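You operate a simulated robot arm through the tools that you are given. There is no shell and no other tool. Be economical: measure what you need, move in short steps, check, and stop when the job is done.

You are at the controls of a simulated robot arm. One attempt, no reset.

Task
Put things in order on the top of the tea chest. At the end: the beige bamboo pot is on the beige saucer; the silver steel flask stands where the beige bamboo pot stood; the black pin stands where the silver steel flask stood; the purple bottle (marked "Hair Oil") stands where the black pin stood; whatever was shut is shut again. Leave all else as you found it, and nothing knocked over.
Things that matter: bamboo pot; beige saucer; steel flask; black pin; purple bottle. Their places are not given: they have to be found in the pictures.

Only the result counts: the job must be done as asked and must still hold three seconds after the hand-in. Knocking over, shifting, dropping, spilling or breaking anything else fails it.

Robot
A 7-joint arm with a two-finger parallel gripper, fixed in place. Base frame: the origin is at the foot of the arm, x ahead of it, y to its left, z up; the work surface is at about z = 0. Lengths are in mm, angles in degrees, forces in N, time in s.
With the tool pointing down near the work surface it reaches from about 240 to 620 mm from the base axis. Its first joint turns from -66.0 to 66.0 degrees. Payload 2.6 kg.
Tool frame: the origin (TCP) lies between the finger pads and is the grasp point; the fingertips stand 30 mm ahead of it; z points along the fingers, y is the line along which they close. Largest opening 94 mm; finger width 28, thickness 10; the body of the gripper, 50 by 96 mm, starts 55 mm behind the TCP.
Orientation is told as [roll, pitch, yaw] about the base's x, y, z axes, in that order, counted from this pose: with the fingers straight down and closing along the base's y, the tool's x points along the base's -x, its y along +y and its z along -z.

Tools
- The arm moves only by the tool play_rows. Its argument "steps" is a list of rows, each a list of 2 entries, a list of its own where there are three numbers: the shift along the base's x, y, z in units of 250 mm (1.0 is 250 mm), then the turn, a rotation vector about the base's x, y, z in units of 45 degrees (1.0 is 45 degrees). In form: [[[dx, dy, dz], [ax, ay, az]], ...]. A call has 1 to 12 rows; each row is the pose to reach, as a shift and turn from the pose commanded when the call began. "fingers" is the finger opening in mm, from 0 to 94, set as the call begins (left out, the last holds). A call with a number of a shift or a turn outside -1 to 1 is refused whole. A row lasts 0.2 s, in which the tool goes at most 50 mm and 8.6 degrees; a call with a longer step from one row to the next is refused whole, and so is a gripper value outside its range. A pose out of reach is approached as far as the arm can. The call stops where the force on the tool passes 40 N (or 10 N more than at its start, if that is more) or the arm is blocked; 0.2 s more then pass. The fingers move at their own pace (about 72 mm/s each) and stop on an object; they squeeze with about 34 N. The grip force told is the motor's: it shows also when the fingers shut on nothing. Time passes only in rows, and 0.2 s behind the last, so rows that repeat a pose let the fingers close. The reply holds the time, the measured pose of the TCP, the force on the tool along the base axes, the opening and the grip force, in the units named above and with some noise.
- Cameras (640 x 400 px; columns grow to the right, rows downward): "scene" is fixed at [41, 444.3, 549.2]; the picture's right is [-0.68, -0.73, 0.00], its down [-0.51, 0.48, -0.72] and it looks along [0.52, -0.49, -0.70] (base axes); focal length 339 px, centre (320, 200). "wrist" rides on the gripper at [-37, 0, -58] in the tool frame; the picture's right is [0.00, -1.00, 0.00], its down [0.97, 0.00, -0.24] and it looks along [0.24, 0.00, 0.97] (tool axes); focal length 218 px, centre (320, 200).
- grab_frame(camera): a new picture of that camera. No time passes.
- point_at(camera, pixels): there is no depth. For up to 12 entries [column, row, z] of the newest picture of that camera ("zoom" is the newest enlarged one), the place [x, y] in the base frame at which the ray of that pixel passes the height z, good to about 2 mm. No time passes.
- inspect(camera, box): a new picture of the part [left, top, right, bottom] of that camera's present view, enlarged. No time passes.
- finish_job(): hands the job in; it is judged then, once.

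Go step by step. Measure first, check grasps and placings, and put right what went wrong. The budget is 80 turns and 38 pictures, counting those below and the enlarged ones. Unless the task says otherwise, let go and move clear before handing in, and close with one line.

The tools are called after "Call:" by a JSON object that holds its "api" and its "payload". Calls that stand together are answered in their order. play_rows: Moves the arm, as the interface text tells. Its arguments: {"type":"object","properties":{"steps":{"type":"array","items":{"type":"array"}},"fingers":{"type":"number"}},"required":["steps"]} The other tools are called the same way: grab_frame (camera) takes a picture; point_at (camera, pixels) gives the place at which the rays of pixels pass given heights; inspect (camera, box) takes an enlarged picture of a part of a camera's view; finish_job () hands the job in.

At the start:

```text
t: 0.0
ee_pos: [351.5, 235.4, 241.5]
tool_rot: [0.0, 0.0, 0.0]
wrist_force: [0.4, 0.0, 0.5]
gripper_width: 93.8
grip_force: 0.1
```

scene: 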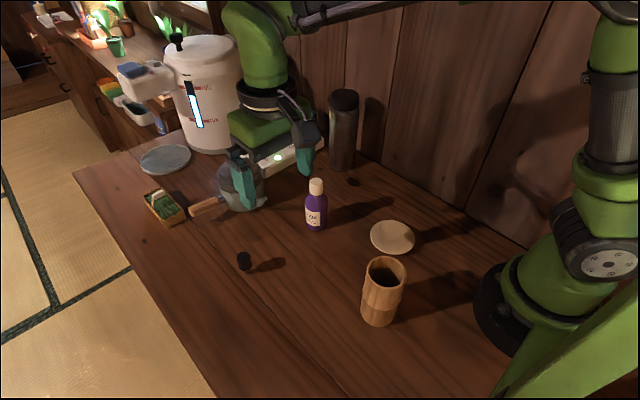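
wrist: 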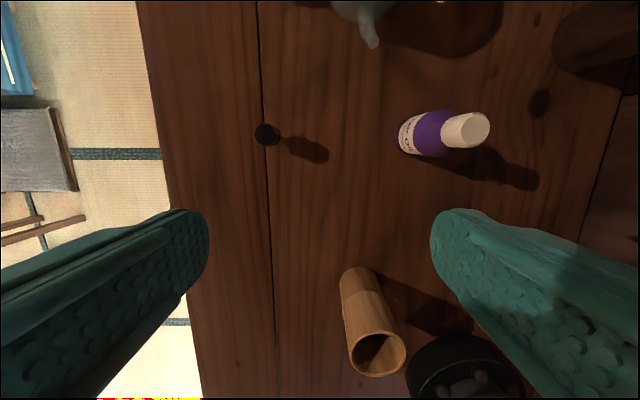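

The pictures show the pin near scene (244,261), the bottle (316,205), the pot (382,290), the saucer (392,237) and a tall cylinder (343,130) that may be the flask. I'll enlarge these and measure them.

Call:
{"api": "inspect", "payload": {"camera": "scene", "box": [220, 80, 440, 220]}}

Call:
{"api": "inspect", "payload": {"camera": "scene", "box": [220, 170, 440, 340]}}

Call:
{"api": "point_at", "payload": {"camera": "scene", "pixels": [[244, 268, 0], [244, 256, 20], [315, 227, 0], [317, 183, 90], [376, 320, 0], [386, 270, 90], [392, 237, 5], [371, 237, 5], [414, 237, 5], [342, 167, 0], [344, 97, 150], [353, 182, 0]]}}

Call:
{"api": "point_at", "payload": {"camera": "wrist", "pixels": [[267, 134, 10], [412, 134, 0], [468, 130, 90], [358, 280, 0], [376, 355, 90], [540, 103, 0], [580, 60, 0]]}}

```text
2.86 times, centred on (330, 150) of scene
```

zoom: 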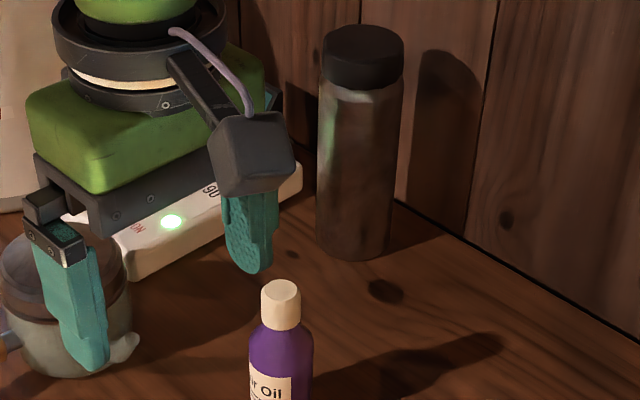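

```text
2.35 times, centred on (330, 255) of scene
```

zoom: 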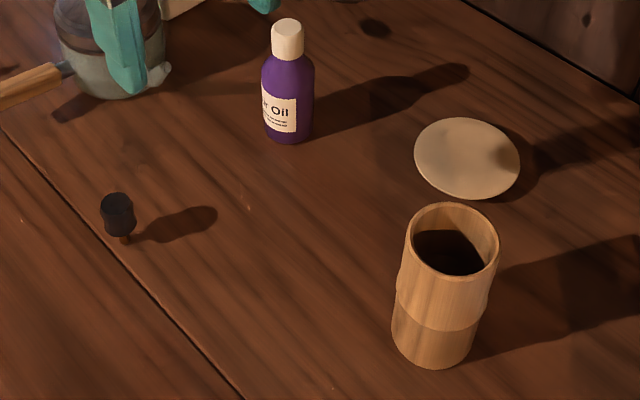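

```text
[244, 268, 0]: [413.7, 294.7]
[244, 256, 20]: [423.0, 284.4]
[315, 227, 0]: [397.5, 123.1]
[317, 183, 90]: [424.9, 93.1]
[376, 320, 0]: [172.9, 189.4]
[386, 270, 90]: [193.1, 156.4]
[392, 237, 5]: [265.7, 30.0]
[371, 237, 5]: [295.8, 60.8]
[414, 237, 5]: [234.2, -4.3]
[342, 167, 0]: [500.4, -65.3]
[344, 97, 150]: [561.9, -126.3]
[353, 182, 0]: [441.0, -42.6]
```

```text
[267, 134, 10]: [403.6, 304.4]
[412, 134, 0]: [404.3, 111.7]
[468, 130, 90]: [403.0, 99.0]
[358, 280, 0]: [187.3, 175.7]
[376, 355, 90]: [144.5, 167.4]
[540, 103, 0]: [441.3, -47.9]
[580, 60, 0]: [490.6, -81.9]
```

The flask is the tall capped cylinder at (343,130). I'll move the wrist camera to a central, higher spot to triangulate everything with the gripper out of the scene view.

Call:
{"api": "play_rows", "payload": {"steps": [[[0.04, -0.14, 0.05], [0, 0, 0]], [[0.08, -0.28, 0.1], [0, 0, 0]], [[0.12, -0.42, 0.15], [0, 0, 0]], [[0.16, -0.56, 0.2], [0, 0, 0]], [[0.194, -0.7, 0.234], [0, 0, 0]], [[0.194, -0.7, 0.234], [0, 0, 0]]]}}

Call:
{"api": "grab_frame", "payload": {"camera": "wrist"}}

Call:
{"api": "grab_frame", "payload": {"camera": "scene"}}

```text
t: 1.4
ee_pos: [398.0, 61.2, 298.6]
tool_rot: [-0.1, -0.1, 0.1]
wrist_force: [0.2, 0.7, 0.4]
gripper_width: 93.9
grip_force: 0.0
```

```text
33 pictures are left
```

wrist: 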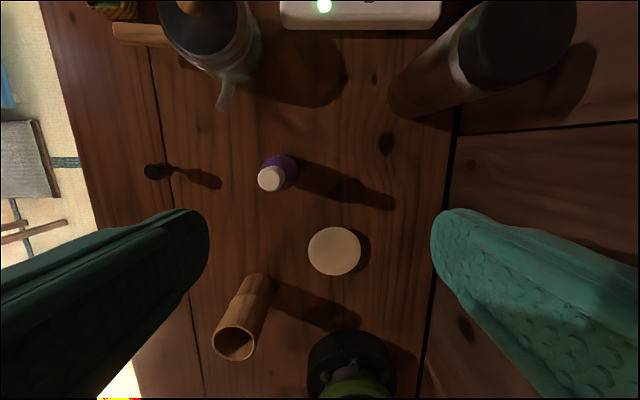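

```text
32 pictures are left
```

scene: 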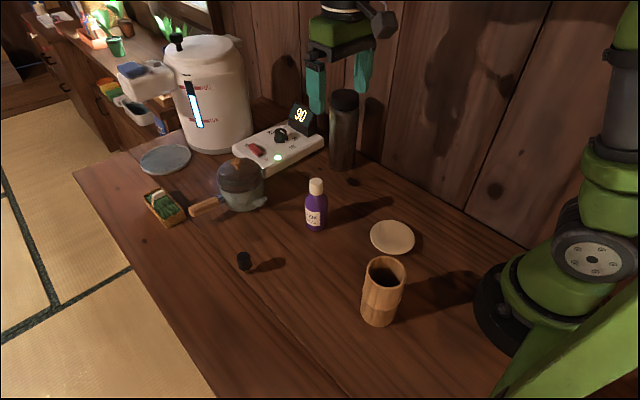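

Now all objects are visible in the wrist picture: saucer (334,251), pot rim (236,341), bottle cap (270,180), pin (157,171), flask cap (520,45). I'll convert these at several heights to triangulate with the scene view.

Call:
{"api": "point_at", "payload": {"camera": "wrist", "pixels": [[334, 251, 5], [309, 251, 5], [361, 251, 5], [236, 341, 90], [236, 341, 120], [258, 276, 0], [270, 180, 90], [270, 180, 110], [155, 171, 20], [525, 45, 180], [404, 100, 0], [446, 200, 0]]}}

Call:
{"api": "point_at", "payload": {"camera": "scene", "pixels": [[392, 237, 5], [386, 270, 90], [386, 270, 110], [376, 325, 0], [316, 184, 90], [316, 184, 110], [244, 260, 20], [246, 271, 0], [344, 96, 160], [344, 96, 180], [342, 169, 0], [345, 96, 200]]}}

```text
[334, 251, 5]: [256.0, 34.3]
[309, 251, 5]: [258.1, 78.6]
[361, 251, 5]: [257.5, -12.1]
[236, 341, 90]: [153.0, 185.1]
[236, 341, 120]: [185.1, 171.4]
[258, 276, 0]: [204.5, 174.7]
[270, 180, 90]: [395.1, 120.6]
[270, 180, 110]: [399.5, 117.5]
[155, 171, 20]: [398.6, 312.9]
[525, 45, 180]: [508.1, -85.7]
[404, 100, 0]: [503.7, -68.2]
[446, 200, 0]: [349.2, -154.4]
```

```text
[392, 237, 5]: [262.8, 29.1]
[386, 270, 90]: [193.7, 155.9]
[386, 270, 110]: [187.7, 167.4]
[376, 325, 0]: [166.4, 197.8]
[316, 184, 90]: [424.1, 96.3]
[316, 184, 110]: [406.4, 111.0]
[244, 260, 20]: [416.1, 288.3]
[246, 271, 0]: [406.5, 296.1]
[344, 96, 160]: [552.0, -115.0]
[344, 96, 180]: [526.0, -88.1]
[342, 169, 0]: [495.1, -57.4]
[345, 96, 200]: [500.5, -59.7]
```

Triangulation gives pot (185,172), height ~119, radius ~31; saucer (259,33); bottle (401,116), height ~120; pin about (402,296); flask about (515,-80), height ~186. I'll zoom on the pin, then go above the pot.

Call:
{"api": "inspect", "payload": {"camera": "scene", "box": [220, 240, 300, 290]}}

Call:
{"api": "play_rows", "payload": {"steps": [[[-0.14, 0.072, -0.06], [0, 0, 0]], [[-0.28, 0.145, -0.12], [0, 0, 0]], [[-0.42, 0.217, -0.18], [0, 0, 0]], [[-0.56, 0.29, -0.24], [0, 0, 0]], [[-0.7, 0.362, -0.3], [0, 0, 0]], [[-0.854, 0.444, -0.38], [0, 0, 0]], [[-0.854, 0.444, -0.4], [0, 0, 0]], [[-0.854, 0.444, -0.4], [0, 0, 0]]], "fingers": 94}}

Call:
{"api": "grab_frame", "payload": {"camera": "wrist"}}

Call:
{"api": "grab_frame", "payload": {"camera": "scene"}}

```text
8.00 times, centred on (260, 265) of scene
```

zoom: 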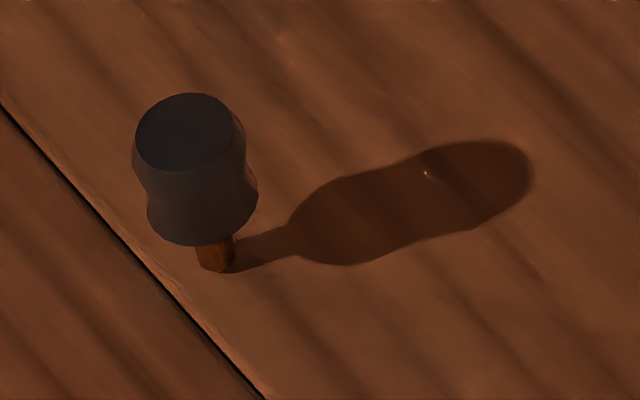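

```text
t: 3.2
ee_pos: [186.3, 172.0, 201.7]
tool_rot: [-0.1, 0.0, 0.0]
wrist_force: [-0.8, 0.2, -1.0]
gripper_width: 93.8
grip_force: 0.1
```

```text
30 pictures are left
```

wrist: 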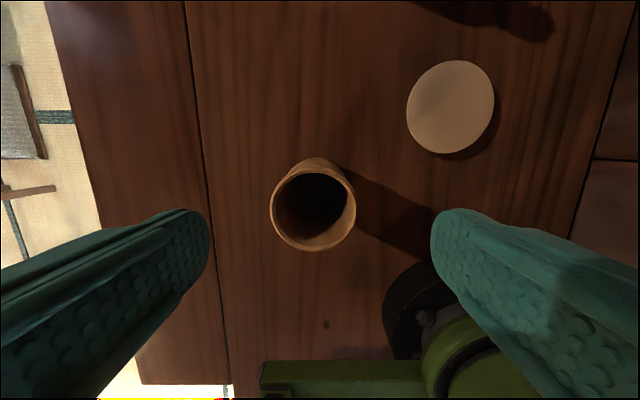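

```text
29 pictures are left
```

scene: 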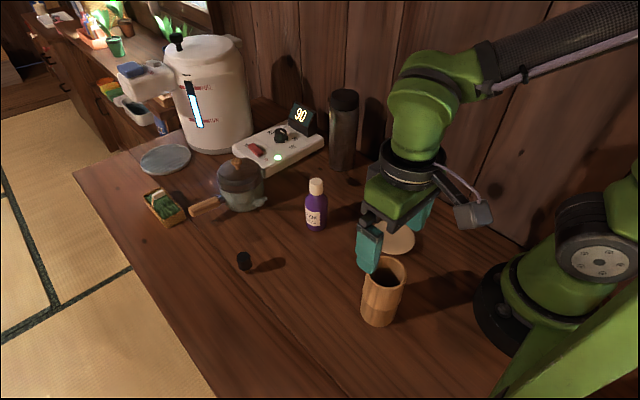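

The arm reached above the pot; rim is centred near wrist (313,208), saucer (451,107). I'll measure those.

Call:
{"api": "point_at", "payload": {"camera": "wrist", "pixels": [[313, 209, 119], [270, 209, 119], [356, 209, 119], [313, 167, 119], [313, 251, 119], [451, 107, 5], [451, 107, 12], [407, 107, 8], [495, 107, 8], [451, 61, 8], [451, 153, 8]]}}

Call:
{"api": "point_at", "payload": {"camera": "scene", "pixels": [[247, 273, 0], [243.5, 256.5, 40], [245.5, 268, 12]]}}

```text
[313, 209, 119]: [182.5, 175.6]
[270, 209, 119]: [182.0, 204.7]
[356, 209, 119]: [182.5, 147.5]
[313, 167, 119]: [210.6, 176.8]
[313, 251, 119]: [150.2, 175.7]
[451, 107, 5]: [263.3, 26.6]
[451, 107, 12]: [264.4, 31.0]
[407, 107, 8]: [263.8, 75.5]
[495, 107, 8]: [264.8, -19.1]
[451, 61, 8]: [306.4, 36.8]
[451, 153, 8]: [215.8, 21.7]
```

```text
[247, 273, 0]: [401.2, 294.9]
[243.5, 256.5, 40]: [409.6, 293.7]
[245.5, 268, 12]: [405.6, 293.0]
```

Pot is at (183,174), saucer at (262,30). Descending to grasp height 80.

Call:
{"api": "play_rows", "payload": {"steps": [[[-0.012, 0.01, -0.1], [0, 0, 0]], [[-0.012, 0.01, -0.22], [0, 0, 0]], [[-0.012, 0.01, -0.34], [0, 0, 0]], [[-0.012, 0.01, -0.44], [0, 0, 0]], [[-0.012, 0.01, -0.49], [0, 0, 0]], [[-0.012, 0.01, -0.49], [0, 0, 0]]], "fingers": 94}}

```text
t: 4.6
ee_pos: [182.9, 175.3, 77.7]
tool_rot: [0.0, 0.0, 0.0]
wrist_force: [-0.1, 1.2, 0.8]
gripper_width: 94.1
grip_force: 0.1
```

No contact. Closing on the pot.

Call:
{"api": "play_rows", "payload": {"steps": [[[0, 0, 0], [0, 0, 0]], [[0, 0, 0], [0, 0, 0]], [[0, 0, 0], [0, 0, 0]], [[0, 0, 0], [0, 0, 0]]], "fingers": 40}}

```text
t: 5.6
ee_pos: [182.8, 175.3, 77.7]
tool_rot: [0.0, 0.1, 0.1]
wrist_force: [0.6, -0.3, 0.5]
gripper_width: 58.9
grip_force: 34.1
```

Pot is held (58.9 mm). Lifting and carrying it above the saucer.

Call:
{"api": "play_rows", "payload": {"steps": [[[0, 0, 0.1], [0, 0, 0]], [[0, 0, 0.2], [0, 0, 0]], [[0.05, -0.1, 0.22], [0, 0, 0]], [[0.11, -0.2, 0.22], [0, 0, 0]], [[0.17, -0.31, 0.22], [0, 0, 0]], [[0.23, -0.42, 0.22], [0, 0, 0]], [[0.28, -0.51, 0.22], [0, 0, 0]], [[0.315, -0.58, 0.22], [0, 0, 0]], [[0.315, -0.58, 0.22], [0, 0, 0]], [[0.315, -0.58, 0.12], [0, 0, 0]], [[0.315, -0.58, 0.12], [0, 0, 0]]]}}

Call:
{"api": "grab_frame", "payload": {"camera": "scene"}}

Call:
{"api": "grab_frame", "payload": {"camera": "wrist"}}

```text
t: 7.8
ee_pos: [265.8, 29.6, 125.0]
tool_rot: [0.2, -0.8, -0.2]
wrist_force: [-6.4, -0.7, 18.6]
gripper_width: 57.5
grip_force: 34.2
stopped in row 10: the force on the tool passed its limit (the readings are from after the stop); the commanded pose is now the measured one
```

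```text
28 pictures are left
```

scene: 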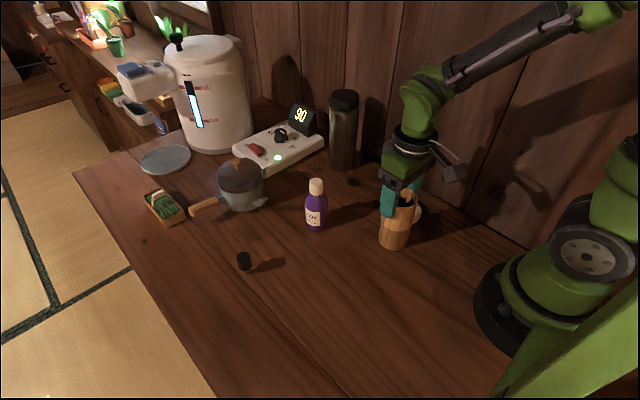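

```text
27 pictures are left
```

wrist: 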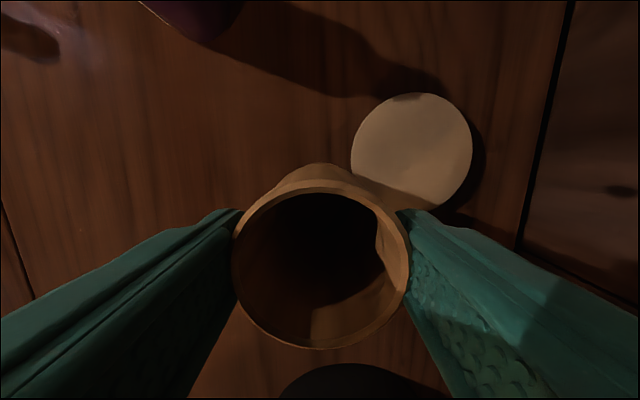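

The tool stopped at z 125 on contact, and the saucer now shows at wrist (412,150), so it may have been shifted and the pot may have slipped in the grip. Measuring.

Call:
{"api": "point_at", "payload": {"camera": "wrist", "pixels": [[412, 150, 5], [351, 150, 5], [473, 150, 5], [412, 93, 5], [320, 267, 119], [320, 267, 140], [320, 267, 160], [320, 180, 119]]}}

Call:
{"api": "inspect", "payload": {"camera": "scene", "box": [340, 150, 480, 260]}}

Call:
{"api": "point_at", "payload": {"camera": "scene", "pixels": [[392, 249, 0], [392, 249, 20], [392, 249, 47], [403, 192, 119], [403, 192, 140], [403, 192, 160]]}}

```text
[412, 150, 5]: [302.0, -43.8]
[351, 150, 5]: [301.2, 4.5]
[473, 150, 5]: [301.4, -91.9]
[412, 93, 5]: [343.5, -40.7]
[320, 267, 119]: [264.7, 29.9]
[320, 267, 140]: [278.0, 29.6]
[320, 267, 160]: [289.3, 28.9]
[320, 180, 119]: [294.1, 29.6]
```

```text
3.64 times, centred on (410, 205) of scene
```

zoom: 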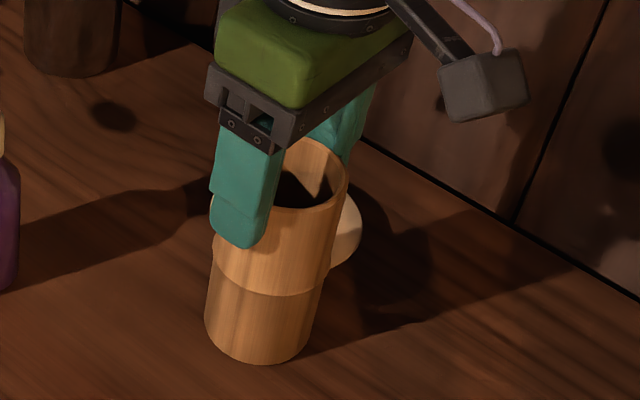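

```text
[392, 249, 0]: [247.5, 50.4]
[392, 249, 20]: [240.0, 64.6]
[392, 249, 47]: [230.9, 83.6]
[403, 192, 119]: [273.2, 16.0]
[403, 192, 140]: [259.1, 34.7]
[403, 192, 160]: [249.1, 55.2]
```

The pot slipped down 47 mm in the grip, stands on the table at (265,30), and pushed the saucer to about (302,-44). I'll release it here, regrasp lower and test a slow lift.

Call:
{"api": "play_rows", "payload": {"steps": [[[0, 0, 0], [0, 0, 0]], [[0, 0, 0], [0, 0, 0]], [[0, 0, 0], [0, 0, 0]]], "fingers": 80}}

Call:
{"api": "grab_frame", "payload": {"camera": "wrist"}}

```text
t: 8.6
ee_pos: [265.1, 29.0, 122.7]
tool_rot: [0.3, -0.5, -0.2]
wrist_force: [0.1, -0.2, -0.1]
gripper_width: 80.1
grip_force: 0.1
```

```text
25 pictures are left
```

wrist: 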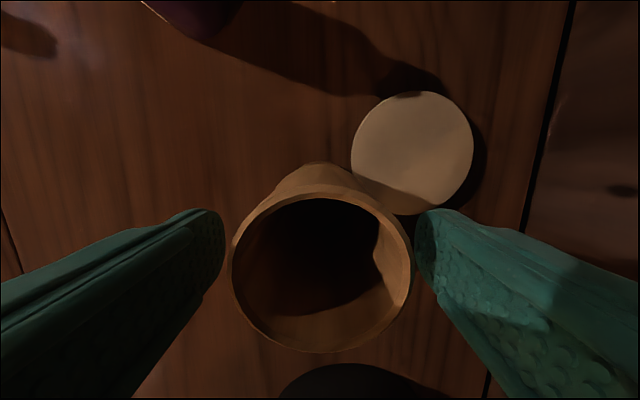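

Pot stands upright. Descending to z≈68 around it (tips stay above the saucer).

Call:
{"api": "play_rows", "payload": {"steps": [[[0, 0.003, -0.08], [-0.006, 0.011, 0.004]], [[0, 0.003, -0.15], [-0.006, 0.011, 0.004]], [[0, 0.003, -0.21], [-0.006, 0.011, 0.004]], [[0, 0.003, -0.222], [-0.006, 0.011, 0.004]], [[0, 0.003, -0.222], [-0.006, 0.011, 0.004]]], "fingers": 84}}

Call:
{"api": "play_rows", "payload": {"steps": [[[0, 0, 0], [0, 0, 0]], [[0, 0, 0], [0, 0, 0]], [[0, 0, 0], [0, 0, 0]], [[0, 0, 0], [0, 0, 0]]], "fingers": 30}}

Call:
{"api": "play_rows", "payload": {"steps": [[[0, 0, 0.008], [0, 0, 0]], [[0, 0, 0.016], [0, 0, 0]], [[0, 0, 0.024], [0, 0, 0]], [[0, 0, 0.032], [0, 0, 0]], [[0, 0, 0.04], [0, 0, 0]], [[0, 0, 0.04], [0, 0, 0]], [[0, 0, 0.04], [0, 0, 0]]], "fingers": 30}}

Call:
{"api": "inspect", "payload": {"camera": "scene", "box": [340, 150, 480, 260]}}

```text
t: 9.8
ee_pos: [265.4, 31.3, 68.0]
tool_rot: [-0.1, -0.1, 0.1]
wrist_force: [-0.8, -0.5, 0.4]
gripper_width: 84.2
grip_force: 0.0
```

```text
t: 10.8
ee_pos: [264.5, 30.2, 67.6]
tool_rot: [-0.2, -0.1, 0.2]
wrist_force: [0.7, 0.0, 1.0]
gripper_width: 59.3
grip_force: 33.6
```

```text
t: 12.4
ee_pos: [265.1, 31.3, 79.7]
tool_rot: [-0.1, -0.2, 0.1]
wrist_force: [0.0, 0.6, -0.4]
gripper_width: 59.0
grip_force: 34.0
```

```text
3.64 times, centred on (410, 205) of scene
```

zoom: 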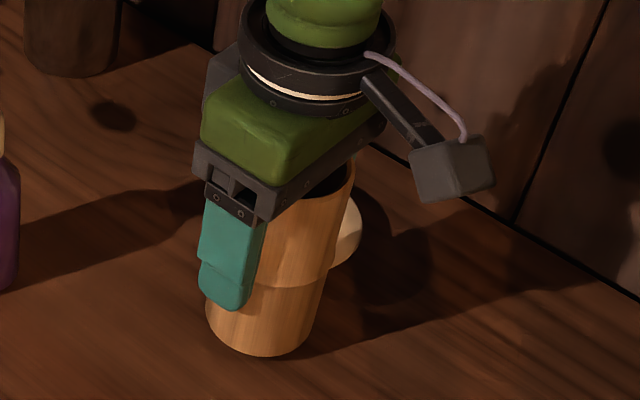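

It's ambiguous whether the pot came up with the hand. I'll lift a further 20 mm slowly and compare.

Call:
{"api": "play_rows", "payload": {"steps": [[[0, 0, 0.012], [0, 0, 0]], [[0, 0, 0.024], [0, 0, 0]], [[0, 0, 0.036], [0, 0, 0]], [[0, 0, 0.048], [0, 0, 0]], [[0, 0, 0.06], [0, 0, 0]], [[0, 0, 0.07], [0, 0, 0]], [[0, 0, 0.08], [0, 0, 0]], [[0, 0, 0.08], [0, 0, 0]]], "fingers": 0}}

Call:
{"api": "inspect", "payload": {"camera": "scene", "box": [340, 150, 480, 260]}}

```text
t: 14.2
ee_pos: [265.4, 30.8, 97.7]
tool_rot: [-0.1, -0.2, 0.1]
wrist_force: [0.7, 0.7, -0.7]
gripper_width: 59.6
grip_force: 34.0
```

```text
3.64 times, centred on (410, 205) of scene
```

zoom: 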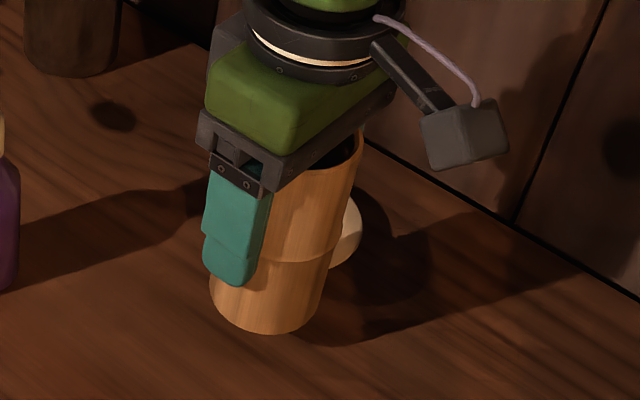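

The slow lift holds (bottom rose in the zoom from row 363 to 332). I'll set the pot aside gently near its old place, so the saucer can be pushed back to (262,30) first.

Call:
{"api": "play_rows", "payload": {"steps": [[[-0.01, 0.02, 0], [0, 0, 0]], [[-0.03, 0.058, 0], [0, 0, 0]], [[-0.055, 0.106, 0], [0, 0, 0]], [[-0.082, 0.158, 0], [0, 0, 0]], [[-0.11, 0.212, 0], [0, 0, 0]], [[-0.138, 0.266, 0], [0, 0, 0]], [[-0.166, 0.32, 0], [0, 0, 0]], [[-0.194, 0.374, 0], [0, 0, 0]], [[-0.22, 0.424, 0], [0, 0, 0]], [[-0.242, 0.466, 0], [0, 0, 0]], [[-0.256, 0.492, 0], [0, 0, 0]], [[-0.26, 0.5, 0], [0, 0, 0]]]}}

Call:
{"api": "inspect", "payload": {"camera": "scene", "box": [320, 170, 480, 350]}}

```text
t: 16.8
ee_pos: [201.1, 154.8, 97.6]
tool_rot: [-0.1, -0.1, 0.1]
wrist_force: [0.1, -0.3, -0.8]
gripper_width: 59.4
grip_force: 34.0
```

```text
2.22 times, centred on (400, 260) of scene
```

zoom: 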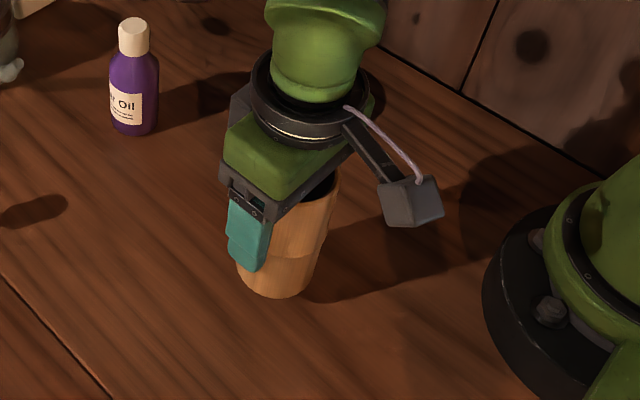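

Pot is still held at the same height in the hand. Lowering slowly and releasing.

Call:
{"api": "play_rows", "payload": {"steps": [[[0, 0, -0.016], [0, 0, 0]], [[0, 0, -0.036], [0, 0, 0]], [[0, 0, -0.056], [0, 0, 0]], [[0, 0, -0.076], [0, 0, 0]], [[0, 0, -0.092], [0, 0, 0]], [[0, 0, -0.104], [0, 0, 0]], [[0, 0, -0.112], [0, 0, 0]], [[0, 0, -0.116], [0, 0, 0]], [[0, 0, -0.116], [0, 0, 0]]]}}

Call:
{"api": "play_rows", "payload": {"steps": [[[0, 0, 0], [0, 0, 0]], [[0, 0, 0], [0, 0, 0]], [[0, 0, 0], [0, 0, 0]]], "fingers": 88}}

Call:
{"api": "play_rows", "payload": {"steps": [[[0, 0, 0.1], [0, 0, 0]], [[0, 0, 0.24], [0, 0, 0]], [[0, 0, 0.4], [0, 0, 0]], [[0, 0, 0.56], [0, 0, 0]], [[0, 0, 0.62], [0, 0, 0]], [[0, 0, 0.62], [0, 0, 0]]], "fingers": 88}}

Call:
{"api": "grab_frame", "payload": {"camera": "wrist"}}

```text
t: 18.8
ee_pos: [199.6, 154.8, 69.6]
tool_rot: [0.0, -0.2, 0.1]
wrist_force: [-0.8, 0.3, -0.1]
gripper_width: 59.2
grip_force: 33.9
```

```text
t: 19.6
ee_pos: [201.4, 154.6, 70.0]
tool_rot: [0.0, -0.1, 0.1]
wrist_force: [0.1, -0.1, -0.7]
gripper_width: 88.0
grip_force: 0.1
```

```text
t: 21.0
ee_pos: [201.1, 155.6, 225.2]
tool_rot: [0.0, -0.2, 0.1]
wrist_force: [-0.5, 0.2, -0.7]
gripper_width: 87.9
grip_force: 0.0
```

```text
21 pictures are left
```

wrist: 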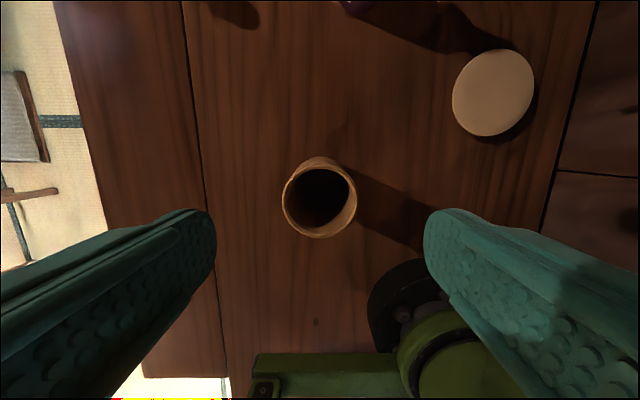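

Pot stands upright. Saucer is at wrist (493,93); measuring it and the pot.

Call:
{"api": "point_at", "payload": {"camera": "wrist", "pixels": [[493, 93, 5], [493, 93, 12], [452, 93, 8], [535, 93, 8], [493, 50, 8], [493, 137, 8], [319, 202, 119]]}}

Call:
{"api": "inspect", "payload": {"camera": "scene", "box": [360, 160, 480, 240]}}

```text
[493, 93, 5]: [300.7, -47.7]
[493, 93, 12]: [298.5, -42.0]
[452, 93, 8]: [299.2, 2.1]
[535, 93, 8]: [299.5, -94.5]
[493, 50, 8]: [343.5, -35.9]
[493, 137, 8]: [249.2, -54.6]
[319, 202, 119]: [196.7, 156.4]
```

```text
5.00 times, centred on (420, 200) of scene
```

zoom: 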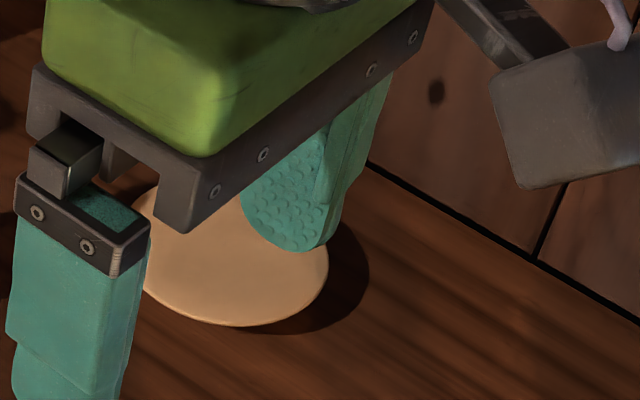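

Saucer is at (300,-45); it must go back by (-38,+75). I'll turn the tool to yaw ~117° (camera ahead of the push, away from the wall) while moving behind it, opening 60 for two-point contact.

Call:
{"api": "play_rows", "payload": {"steps": [[[0.08, -0.1, 0], [0, 0, 0.173]], [[0.16, -0.2, 0], [0, 0, 0.346]], [[0.24, -0.3, 0], [0, 0, 0.52]], [[0.32, -0.4, 0], [0, 0, 0.693]], [[0.4, -0.5, 0], [0, 0, 0.867]], [[0.4, -0.5, 0], [0, 0, 0.867]]], "fingers": 60}}

Call:
{"api": "play_rows", "payload": {"steps": [[[0.02, -0.1, 0], [0, 0, 0.173]], [[0.04, -0.2, 0], [0, 0, 0.346]], [[0.06, -0.3, 0], [0, 0, 0.52]], [[0.08, -0.4, 0], [0, 0, 0.693]], [[0.1, -0.5, 0], [0, 0, 0.867]], [[0.1, -0.5, 0], [0, 0, 0.867]]], "fingers": 60}}

Call:
{"api": "play_rows", "payload": {"steps": [[[0, 0, 0], [0, 0, 0.173]], [[0, 0, 0], [0, 0, 0.346]], [[0, 0, 0], [0, 0, 0.52]], [[0, 0, 0], [0, 0, 0.693]], [[0, 0, 0], [0, 0, 0.867]], [[0, 0, 0], [0, 0, 0.867]]], "fingers": 60}}

```text
t: 22.4
ee_pos: [299.4, 26.5, 224.0]
tool_rot: [-0.1, 0.0, 39.2]
wrist_force: [-0.7, 0.2, 0.4]
gripper_width: 60.0
grip_force: 0.1
```

```text
t: 23.4
ee_pos: [318.2, -56.1, 224.2]
tool_rot: [0.7, -1.1, 66.7]
wrist_force: [2.0, 3.5, -0.1]
gripper_width: 60.0
grip_force: 0.1
stopped in row 4: the force on the tool passed its limit (the readings are from after the stop); the commanded pose is now the measured one
```

```text
t: 23.8
ee_pos: [316.1, -50.2, 224.4]
tool_rot: [1.4, -1.4, 71.8]
wrist_force: [-0.8, 2.8, -0.5]
gripper_width: 60.3
grip_force: 0.0
stopped in row 1: the force on the tool passed its limit (the readings are from after the stop); the commanded pose is now the measured one
```

The turn was stopped by force around yaw 70° at (317,-53). I'll look.

Call:
{"api": "grab_frame", "payload": {"camera": "scene"}}

Call:
{"api": "grab_frame", "payload": {"camera": "wrist"}}

```text
19 pictures are left
```

scene: 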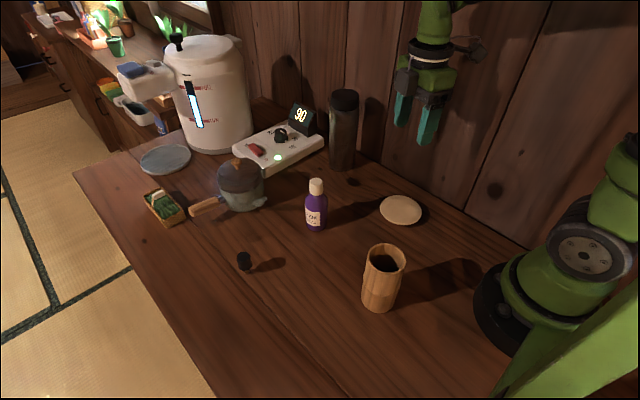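

```text
18 pictures are left
```

wrist: 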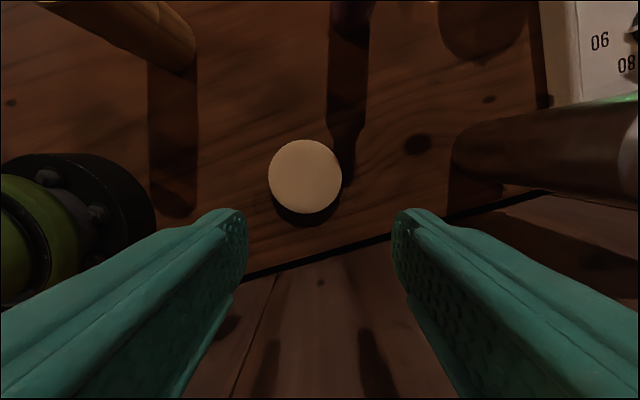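

The box on the tool's +x side met the wall. The opposite yaw (-63°) keeps that box ahead of the push. I'll back off the wall and turn there.

Call:
{"api": "play_rows", "payload": {"steps": [[[0, 0.1, 0], [0, 0, 0]], [[0, 0.2, 0], [0, 0, -0.18]], [[0, 0.28, 0], [0, 0, -0.36]], [[0, 0.28, 0], [0, 0, -0.54]], [[0, 0.28, 0], [0, 0, -0.72]], [[0, 0.28, 0], [0, 0, -0.9]], [[0, 0.28, 0], [0, 0, -0.9]]], "fingers": 60}}

Call:
{"api": "play_rows", "payload": {"steps": [[[0, 0, 0], [0, 0, -0.18]], [[0, 0, 0], [0, 0, -0.36]], [[0, 0, 0], [0, 0, -0.54]], [[0, 0, 0], [0, 0, -0.72]], [[0, 0, 0], [0, 0, -0.9]], [[0, 0, 0], [0, 0, -0.9]]]}}

Call:
{"api": "play_rows", "payload": {"steps": [[[0, 0, 0], [0, 0, -0.18]], [[0, 0, 0], [0, 0, -0.36]], [[0, 0, 0], [0, 0, -0.54]], [[0, 0, 0], [0, 0, -0.72]], [[0, 0, 0], [0, 0, -0.9]], [[0, 0, 0], [0, 0, -0.9]]]}}

```text
t: 25.4
ee_pos: [317.6, 18.2, 224.5]
tool_rot: [1.5, -1.5, 31.1]
wrist_force: [0.7, -0.1, 0.5]
gripper_width: 60.0
grip_force: 0.0
```

```text
t: 26.8
ee_pos: [315.1, 18.5, 224.3]
tool_rot: [1.3, -1.6, -9.4]
wrist_force: [-0.5, 0.3, 0.3]
gripper_width: 59.9
grip_force: 0.0
```

```text
t: 28.1
ee_pos: [316.5, 19.0, 224.5]
tool_rot: [1.4, -1.4, -49.8]
wrist_force: [0.6, 0.4, -0.6]
gripper_width: 60.2
grip_force: 0.1
```

Turning the last 13°, removing the small tilt, and moving to (326,-97) behind the saucer.

Call:
{"api": "play_rows", "payload": {"steps": [[[0, 0, 0], [-0.031, 0.031, -0.15]], [[0.01, -0.1, 0], [-0.031, 0.031, -0.293]], [[0.02, -0.22, 0], [-0.031, 0.031, -0.293]], [[0.03, -0.34, 0], [-0.031, 0.031, -0.293]], [[0.039, -0.464, 0], [-0.031, 0.031, -0.293]], [[0.039, -0.464, 0], [-0.031, 0.031, -0.293]]]}}

Call:
{"api": "grab_frame", "payload": {"camera": "wrist"}}

```text
t: 29.6
ee_pos: [326.1, -96.0, 222.0]
tool_rot: [-0.6, -1.9, -62.7]
wrist_force: [0.2, -0.1, 0.0]
gripper_width: 60.1
grip_force: 0.1
```

```text
17 pictures are left
```

wrist: 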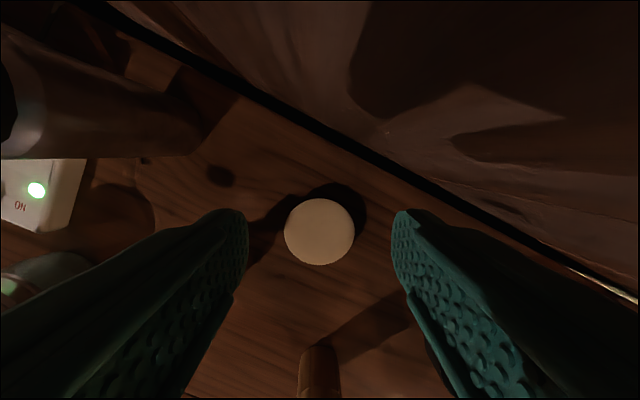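

Lateral alignment looks good (saucer at wrist (319,232)). Checking its position.

Call:
{"api": "point_at", "payload": {"camera": "wrist", "pixels": [[319, 232, 10], [284, 232, 10], [355, 232, 10], [319, 199, 10], [319, 266, 10], [318, 130, 0], [400, 180, 0]]}}

```text
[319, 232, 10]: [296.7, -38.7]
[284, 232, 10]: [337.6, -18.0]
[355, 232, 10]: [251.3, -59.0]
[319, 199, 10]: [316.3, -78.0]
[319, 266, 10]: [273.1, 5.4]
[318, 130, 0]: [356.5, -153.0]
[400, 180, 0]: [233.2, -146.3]
```

Saucer centre ≈(298,-42), radius ~47; the tool sits centred behind it. Levelling and descending to z=34.

Call:
{"api": "play_rows", "payload": {"steps": [[[0, 0, -0.1], [0.044, 0.0075, 0]], [[0, 0, -0.25], [0.044, 0.0075, 0]], [[0, 0, -0.4], [0.044, 0.0075, 0]], [[0, 0, -0.55], [0.044, 0.0075, 0]], [[0, 0, -0.67], [0.044, 0.0075, 0]], [[0, 0, -0.72], [0.044, 0.0075, 0]], [[0, 0, -0.752], [0.044, 0.0075, 0]], [[0, 0, -0.752], [0.044, 0.0075, 0]]]}}

Call:
{"api": "grab_frame", "payload": {"camera": "wrist"}}

```text
t: 31.4
ee_pos: [326.7, -96.4, 36.6]
tool_rot: [-0.1, 0.2, -62.8]
wrist_force: [0.0, 0.2, 0.6]
gripper_width: 60.1
grip_force: 0.0
```

```text
16 pictures are left
```

wrist: 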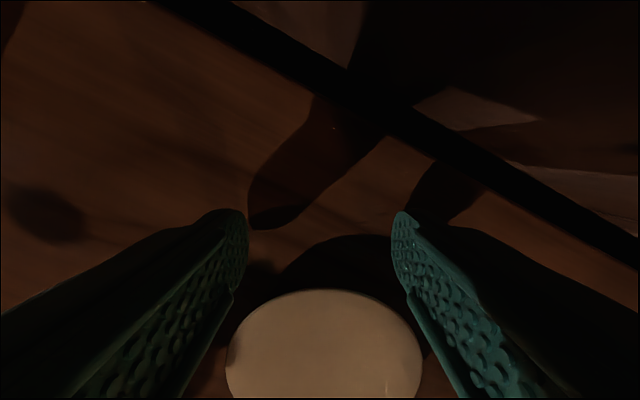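

Tips are at z≈6.6, clear of the saucer. Lowering 3 mm and pushing slowly to put it at (262,31).

Call:
{"api": "play_rows", "payload": {"steps": [[[0, 0, -0.012], [0, 0, 0]], [[-0.016, 0.03, -0.012], [0, 0, 0]], [[-0.032, 0.062, -0.012], [0, 0, 0]], [[-0.05, 0.096, -0.012], [0, 0, 0]], [[-0.068, 0.131, -0.012], [0, 0, 0]], [[-0.086, 0.166, -0.012], [0, 0, 0]], [[-0.104, 0.2, -0.012], [0, 0, 0]], [[-0.122, 0.235, -0.012], [0, 0, 0]], [[-0.14, 0.27, -0.012], [0, 0, 0]], [[-0.156, 0.301, -0.012], [0, 0, 0]], [[-0.166, 0.32, -0.012], [0, 0, 0]], [[-0.171, 0.33, -0.012], [0, 0, 0]]]}}

Call:
{"api": "grab_frame", "payload": {"camera": "wrist"}}

```text
t: 34.0
ee_pos: [281.4, -12.8, 32.9]
tool_rot: [0.0, 0.0, -62.8]
wrist_force: [-0.2, -0.3, -0.3]
gripper_width: 60.1
grip_force: 0.0
```

```text
15 pictures are left
```

wrist: 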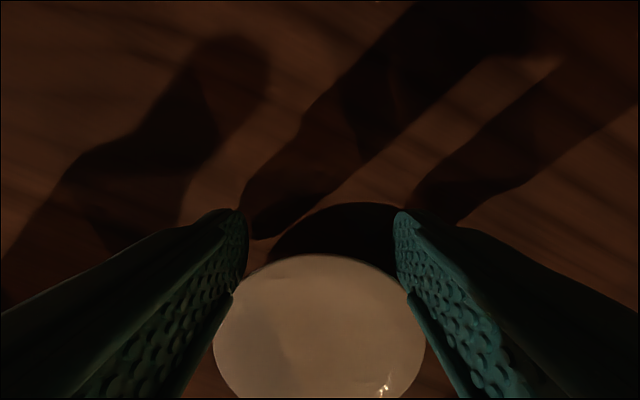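

The saucer came along centred between the fingers. Backing off, lifting, and turning back to yaw 0.

Call:
{"api": "play_rows", "payload": {"steps": [[[0.016, -0.032, 0], [0, 0, 0]], [[0.024, -0.048, 0.02], [0, 0, 0]], [[0.024, -0.048, 0.16], [0, 0, 0]], [[0.024, -0.048, 0.34], [0, 0, 0]], [[0.024, -0.048, 0.5], [0, 0, 0.14]], [[0.024, -0.02, 0.64], [0, 0, 0.32]], [[0.024, 0.02, 0.68], [0, 0, 0.5]], [[0.024, 0.06, 0.68], [0, 0, 0.68]], [[0.024, 0.1, 0.68], [0, 0, 0.86]], [[0.024, 0.1, 0.68], [0, 0, 0.86]]]}}

Call:
{"api": "play_rows", "payload": {"steps": [[[-0.1, 0.16, 0], [0, 0, 0.18]], [[-0.2, 0.3, 0], [0, 0, 0.36]], [[-0.3, 0.44, 0], [0, 0, 0.536]], [[-0.38, 0.56, 0], [0, 0, 0.536]], [[-0.38, 0.56, 0], [0, 0, 0.536]]], "fingers": 94}}

Call:
{"api": "grab_frame", "payload": {"camera": "wrist"}}

```text
t: 36.1
ee_pos: [288.6, 10.9, 203.8]
tool_rot: [0.1, 0.1, -24.0]
wrist_force: [0.0, -0.5, 0.6]
gripper_width: 59.9
grip_force: 0.0
```

```text
t: 37.4
ee_pos: [195.3, 151.4, 204.8]
tool_rot: [0.0, 0.0, 0.0]
wrist_force: [-0.7, -0.2, -0.2]
gripper_width: 94.0
grip_force: 0.0
```

```text
14 pictures are left
```

wrist: 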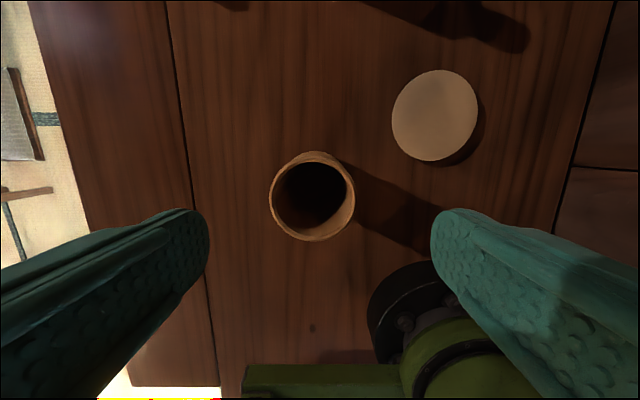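

Call:
{"api": "point_at", "payload": {"camera": "wrist", "pixels": [[435, 115, 5], [435, 115, 10], [392, 115, 10], [478, 115, 10], [312, 198, 119], [269, 198, 119], [355, 198, 119]]}}

```text
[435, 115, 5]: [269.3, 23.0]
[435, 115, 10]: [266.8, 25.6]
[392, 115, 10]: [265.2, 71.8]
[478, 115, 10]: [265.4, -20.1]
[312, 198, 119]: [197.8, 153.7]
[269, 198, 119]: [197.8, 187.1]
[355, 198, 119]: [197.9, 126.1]
```

Saucer is back at ≈(265,27), within a few mm of where it was. Pot is at (198,155). Descending to regrasp it at z≈68.

Call:
{"api": "play_rows", "payload": {"steps": [[[0.01, 0.014, -0.1], [0, 0, 0]], [[0.01, 0.014, -0.22], [0, 0, 0]], [[0.01, 0.014, -0.36], [0, 0, 0]], [[0.01, 0.014, -0.48], [0, 0, 0]], [[0.01, 0.014, -0.53], [0, 0, 0]], [[0.01, 0.014, -0.547], [0, 0, 0]], [[0.01, 0.014, -0.547], [0, 0, 0]]], "fingers": 94}}

Call:
{"api": "play_rows", "payload": {"steps": [[[0, 0, 0], [0, 0, 0]], [[0, 0, 0], [0, 0, 0]], [[0, 0, 0], [0, 0, 0]], [[0, 0, 0], [0, 0, 0]], [[0, 0, 0], [0, 0, 0]]], "fingers": 0}}

Call:
{"api": "play_rows", "payload": {"steps": [[[0, 0, 0.006], [0, 0, 0]], [[0, 0, 0.018], [0, 0, 0]], [[0, 0, 0.03], [0, 0, 0]], [[0, 0, 0.046], [0, 0, 0]], [[0, 0, 0.062], [0, 0, 0]], [[0, 0, 0.078], [0, 0, 0]], [[0, 0, 0.094], [0, 0, 0]], [[0, 0, 0.11], [0, 0, 0]], [[0, 0, 0.122], [0, 0, 0]], [[0, 0, 0.13], [0, 0, 0]], [[0, 0, 0.13], [0, 0, 0]]]}}

Call:
{"api": "inspect", "payload": {"camera": "scene", "box": [320, 170, 480, 350]}}

```text
t: 39.0
ee_pos: [197.1, 154.6, 67.1]
tool_rot: [0.0, 0.1, 0.0]
wrist_force: [-0.3, 0.9, -1.3]
gripper_width: 93.8
grip_force: 0.0
```

```text
t: 40.1
ee_pos: [195.9, 153.8, 68.3]
tool_rot: [0.0, 0.1, 0.1]
wrist_force: [-0.6, 0.3, 0.1]
gripper_width: 57.8
grip_force: 34.4
```

```text
t: 42.5
ee_pos: [194.8, 154.2, 98.5]
tool_rot: [0.0, 0.1, 0.0]
wrist_force: [-0.8, 0.6, -0.4]
gripper_width: 57.6
grip_force: 34.0
```

```text
2.22 times, centred on (400, 260) of scene
```

zoom: 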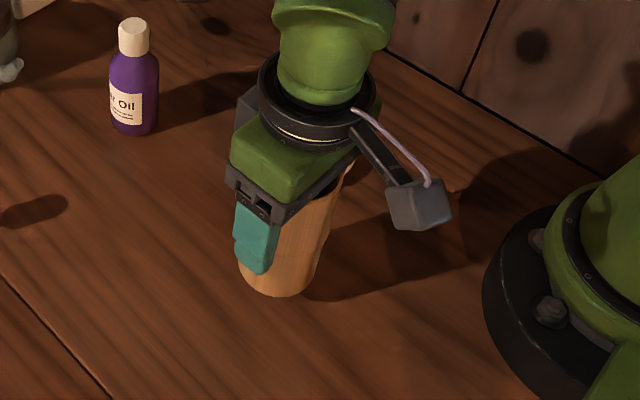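

The pot is lifted about 30 mm (bottom at zoom row 295, as in the earlier good lift). Carrying slowly over the saucer.

Call:
{"api": "play_rows", "payload": {"steps": [[[0.01, -0.02, 0], [0, 0, 0]], [[0.03, -0.058, 0], [0, 0, 0]], [[0.055, -0.106, 0], [0, 0, 0]], [[0.083, -0.158, 0], [0, 0, 0]], [[0.112, -0.212, 0], [0, 0, 0]], [[0.141, -0.266, 0], [0, 0, 0]], [[0.17, -0.32, 0], [0, 0, 0]], [[0.199, -0.374, 0], [0, 0, 0]], [[0.226, -0.424, 0], [0, 0, 0]], [[0.25, -0.468, 0], [0, 0, 0]], [[0.266, -0.496, 0], [0, 0, 0]], [[0.272, -0.506, 0], [0, 0, 0]]]}}

Call:
{"api": "grab_frame", "payload": {"camera": "wrist"}}

Call:
{"api": "inspect", "payload": {"camera": "scene", "box": [340, 150, 480, 260]}}

```text
t: 45.1
ee_pos: [263.3, 28.0, 100.3]
tool_rot: [0.0, 0.1, 0.0]
wrist_force: [0.4, 0.3, -0.7]
gripper_width: 57.8
grip_force: 34.6
```

```text
12 pictures are left
```

wrist: 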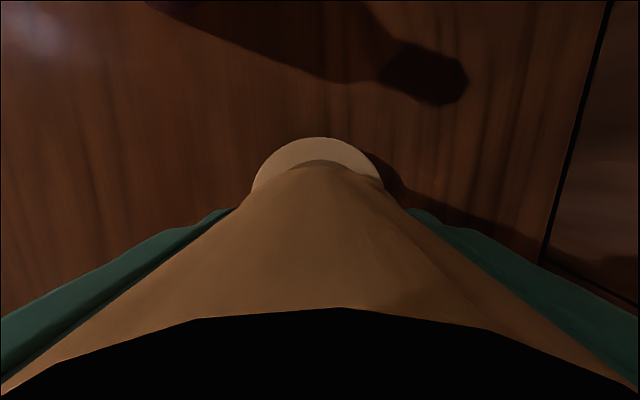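

```text
3.64 times, centred on (410, 205) of scene
```

zoom: 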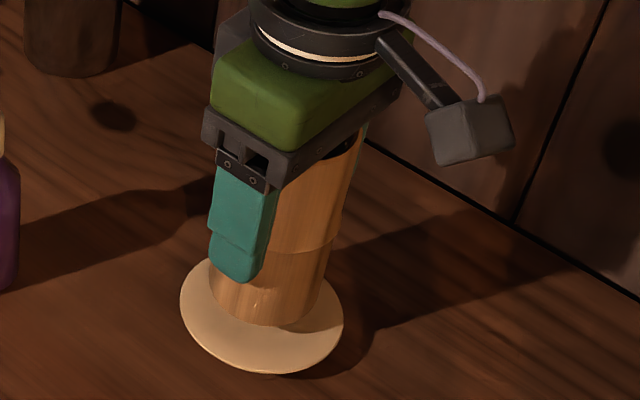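

Pot is over the saucer and centred (saucer rim at wrist rows 137, columns 252–382). Lowering slowly.

Call:
{"api": "play_rows", "payload": {"steps": [[[0, 0, -0.012], [0, 0, 0]], [[0, 0, -0.028], [0, 0, 0]], [[0, 0, -0.044], [0, 0, 0]], [[0, 0, -0.06], [0, 0, 0]], [[0, 0, -0.072], [0, 0, 0]], [[0, 0, -0.082], [0, 0, 0]], [[0, 0, -0.09], [0, 0, 0]], [[0, 0, -0.096], [0, 0, 0]], [[0, 0, -0.1], [0, 0, 0]], [[0, 0, -0.1], [0, 0, 0]]]}}

Call:
{"api": "inspect", "payload": {"camera": "scene", "box": [340, 150, 480, 260]}}

```text
t: 46.5
ee_pos: [265.4, 28.7, 81.3]
tool_rot: [0.0, -0.4, -0.1]
wrist_force: [-5.2, 0.2, 15.1]
gripper_width: 57.7
grip_force: 33.8
stopped in row 6: the force on the tool passed its limit (the readings are from after the stop); the commanded pose is now the measured one
```

```text
3.64 times, centred on (410, 205) of scene
```

zoom: 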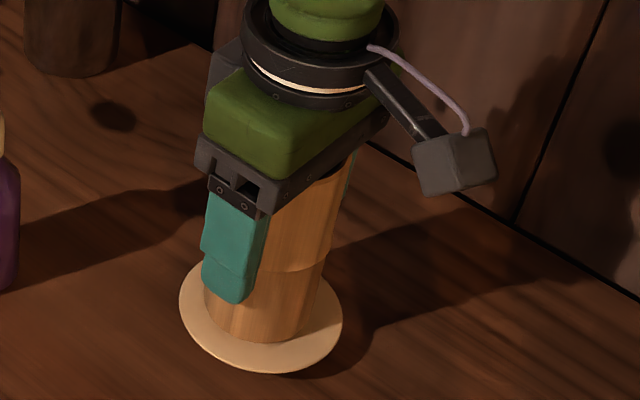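

Contact at z 81: the pot rests on the saucer, well inside the rim. Releasing and rising.

Call:
{"api": "play_rows", "payload": {"steps": [[[0, 0, 0], [0, 0, 0]], [[0, 0, 0], [0, 0, 0]], [[0, 0, 0], [0, 0, 0]], [[0, 0, 0], [0, 0, 0]]], "fingers": 90}}

Call:
{"api": "play_rows", "payload": {"steps": [[[0, 0, 0.06], [0, 0, 0]], [[0, 0, 0.2], [0, 0, 0]], [[0, 0, 0.36], [0, 0, 0]], [[0, 0, 0.52], [0, 0, 0]], [[0, 0, 0.68], [0, 0.008, 0]], [[0, 0, 0.75], [0, 0.008, 0]], [[0, 0, 0.75], [0, 0.008, 0]]]}}

```text
t: 47.5
ee_pos: [266.2, 27.9, 79.7]
tool_rot: [0.0, -0.3, -0.1]
wrist_force: [-3.1, 0.2, 16.9]
gripper_width: 90.1
grip_force: 0.1
```

```text
t: 49.1
ee_pos: [264.6, 28.0, 268.7]
tool_rot: [0.0, 0.1, -0.1]
wrist_force: [-0.5, -0.6, 1.1]
gripper_width: 90.1
grip_force: 0.0
```

Pot placed. Now moving above the flask at z≈270 (tips 240, above its ~186 top).

Call:
{"api": "play_rows", "payload": {"steps": [[[0.08, -0.035, 0], [0, 0, 0]], [[0.22, -0.09, 0.02], [0, 0, 0]], [[0.38, -0.16, 0.04], [0, 0, 0]], [[0.54, -0.23, 0.04], [0, 0, 0]], [[0.7, -0.3, 0.04], [0, 0, 0]], [[0.85, -0.37, 0.04], [0, 0, 0]], [[0.96, -0.42, 0.04], [0, 0, 0]], [[0.98, -0.43, 0.04], [0, 0, 0]], [[0.98, -0.43, 0.04], [0, 0, 0]]], "fingers": 94}}

Call:
{"api": "grab_frame", "payload": {"camera": "wrist"}}

Call:
{"api": "grab_frame", "payload": {"camera": "scene"}}

```text
t: 51.1
ee_pos: [512.2, -79.2, 278.0]
tool_rot: [0.0, 0.1, -0.1]
wrist_force: [0.0, 0.4, -1.2]
gripper_width: 94.3
grip_force: 0.0
```

```text
9 pictures are left
```

wrist: 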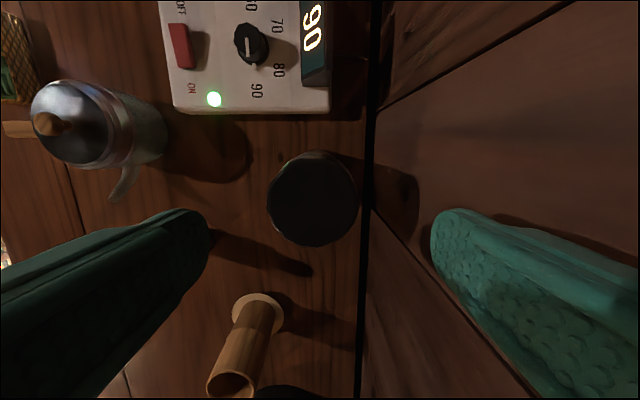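

```text
8 pictures are left
```

scene: 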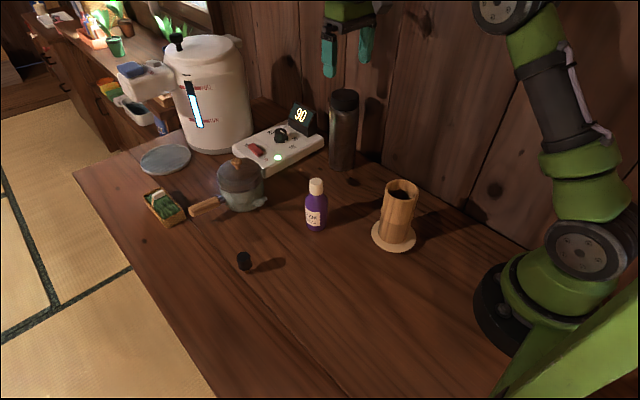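

Pot is standing centred on the saucer. Flask cap seen at wrist (313,201), spanning columns 267–358. Measuring at several heights.

Call:
{"api": "point_at", "payload": {"camera": "wrist", "pixels": [[313, 202, 180], [313, 202, 190], [267, 202, 185], [358, 202, 185], [313, 158, 185], [313, 247, 185], [365, 200, 0], [330, 112, 20], [310, 112, 0]]}}

Call:
{"api": "point_at", "payload": {"camera": "scene", "pixels": [[344, 96, 180], [344, 96, 186], [344, 96, 190], [330, 96, 186], [358, 96, 186], [342, 169, 0], [328, 163, 0], [356, 163, 0]]}}

```text
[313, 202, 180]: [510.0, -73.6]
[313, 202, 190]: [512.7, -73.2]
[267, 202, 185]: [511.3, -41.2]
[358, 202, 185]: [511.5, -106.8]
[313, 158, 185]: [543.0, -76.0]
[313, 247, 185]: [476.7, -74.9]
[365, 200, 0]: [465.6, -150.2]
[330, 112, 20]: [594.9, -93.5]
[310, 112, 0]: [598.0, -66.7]
```

```text
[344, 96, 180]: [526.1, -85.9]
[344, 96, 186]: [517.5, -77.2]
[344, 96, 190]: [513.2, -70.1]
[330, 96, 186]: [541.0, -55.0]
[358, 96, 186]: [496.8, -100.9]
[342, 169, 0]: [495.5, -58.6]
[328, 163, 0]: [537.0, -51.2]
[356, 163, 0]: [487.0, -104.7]
```

Flask axis is ≈(511,-74), top ≈190, diameter ≈65. Descending to TCP z≈143.

Call:
{"api": "play_rows", "payload": {"steps": [[[0, 0.02, -0.08], [0, 0, 0]], [[0, 0.02, -0.2], [0, 0, 0]], [[0, 0.02, -0.32], [0, 0, 0]], [[0, 0.02, -0.42], [0, 0, 0]], [[0, 0.02, -0.48], [0, 0, 0]], [[0, 0.02, -0.52], [0, 0, 0]], [[0, 0.02, -0.54], [0, 0, 0]], [[0, 0.02, -0.54], [0, 0, 0]]], "fingers": 94}}

Call:
{"api": "play_rows", "payload": {"steps": [[[0, 0, 0], [0, 0, 0]], [[0, 0, 0], [0, 0, 0]], [[0, 0, 0], [0, 0, 0]], [[0, 0, 0], [0, 0, 0]], [[0, 0, 0], [0, 0, 0]]], "fingers": 0}}

```text
t: 52.9
ee_pos: [511.6, -75.4, 142.3]
tool_rot: [0.0, 0.2, -0.1]
wrist_force: [0.0, -0.1, -0.2]
gripper_width: 94.0
grip_force: 0.2
```

```text
t: 54.1
ee_pos: [510.7, -73.9, 141.7]
tool_rot: [-0.1, 0.2, -0.1]
wrist_force: [0.7, -0.8, -1.0]
gripper_width: 64.7
grip_force: 34.2
```

Gripped at 64.7 mm. Slow test lift.

Call:
{"api": "play_rows", "payload": {"steps": [[[0, 0, 0.006], [0, 0, 0]], [[0, 0, 0.016], [0, 0, 0]], [[0, 0, 0.028], [0, 0, 0]], [[0, 0, 0.042], [0, 0, 0]], [[0, 0, 0.056], [0, 0, 0]], [[0, 0, 0.07], [0, 0, 0]], [[0, 0, 0.084], [0, 0, 0]], [[0, 0, 0.098], [0, 0, 0]], [[0, 0, 0.11], [0, 0, 0]], [[0, 0, 0.118], [0, 0, 0]], [[0, 0, 0.12], [0, 0, 0]], [[0, 0, 0.12], [0, 0, 0]]]}}

Call:
{"api": "grab_frame", "payload": {"camera": "scene"}}

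```text
t: 56.7
ee_pos: [510.8, -74.6, 173.9]
tool_rot: [0.0, 0.1, -0.1]
wrist_force: [0.8, 0.6, -2.2]
gripper_width: 64.6
grip_force: 34.2
```

```text
7 pictures are left
```

scene: 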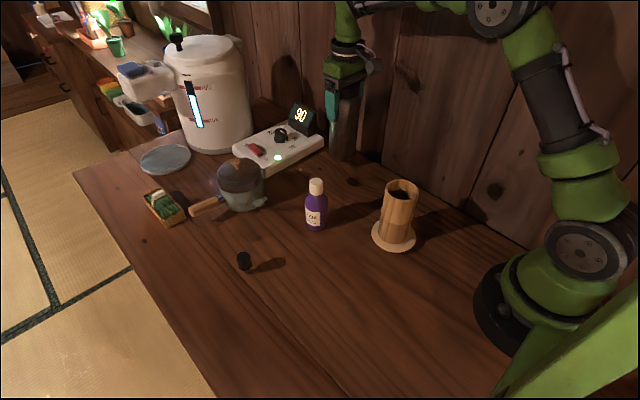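

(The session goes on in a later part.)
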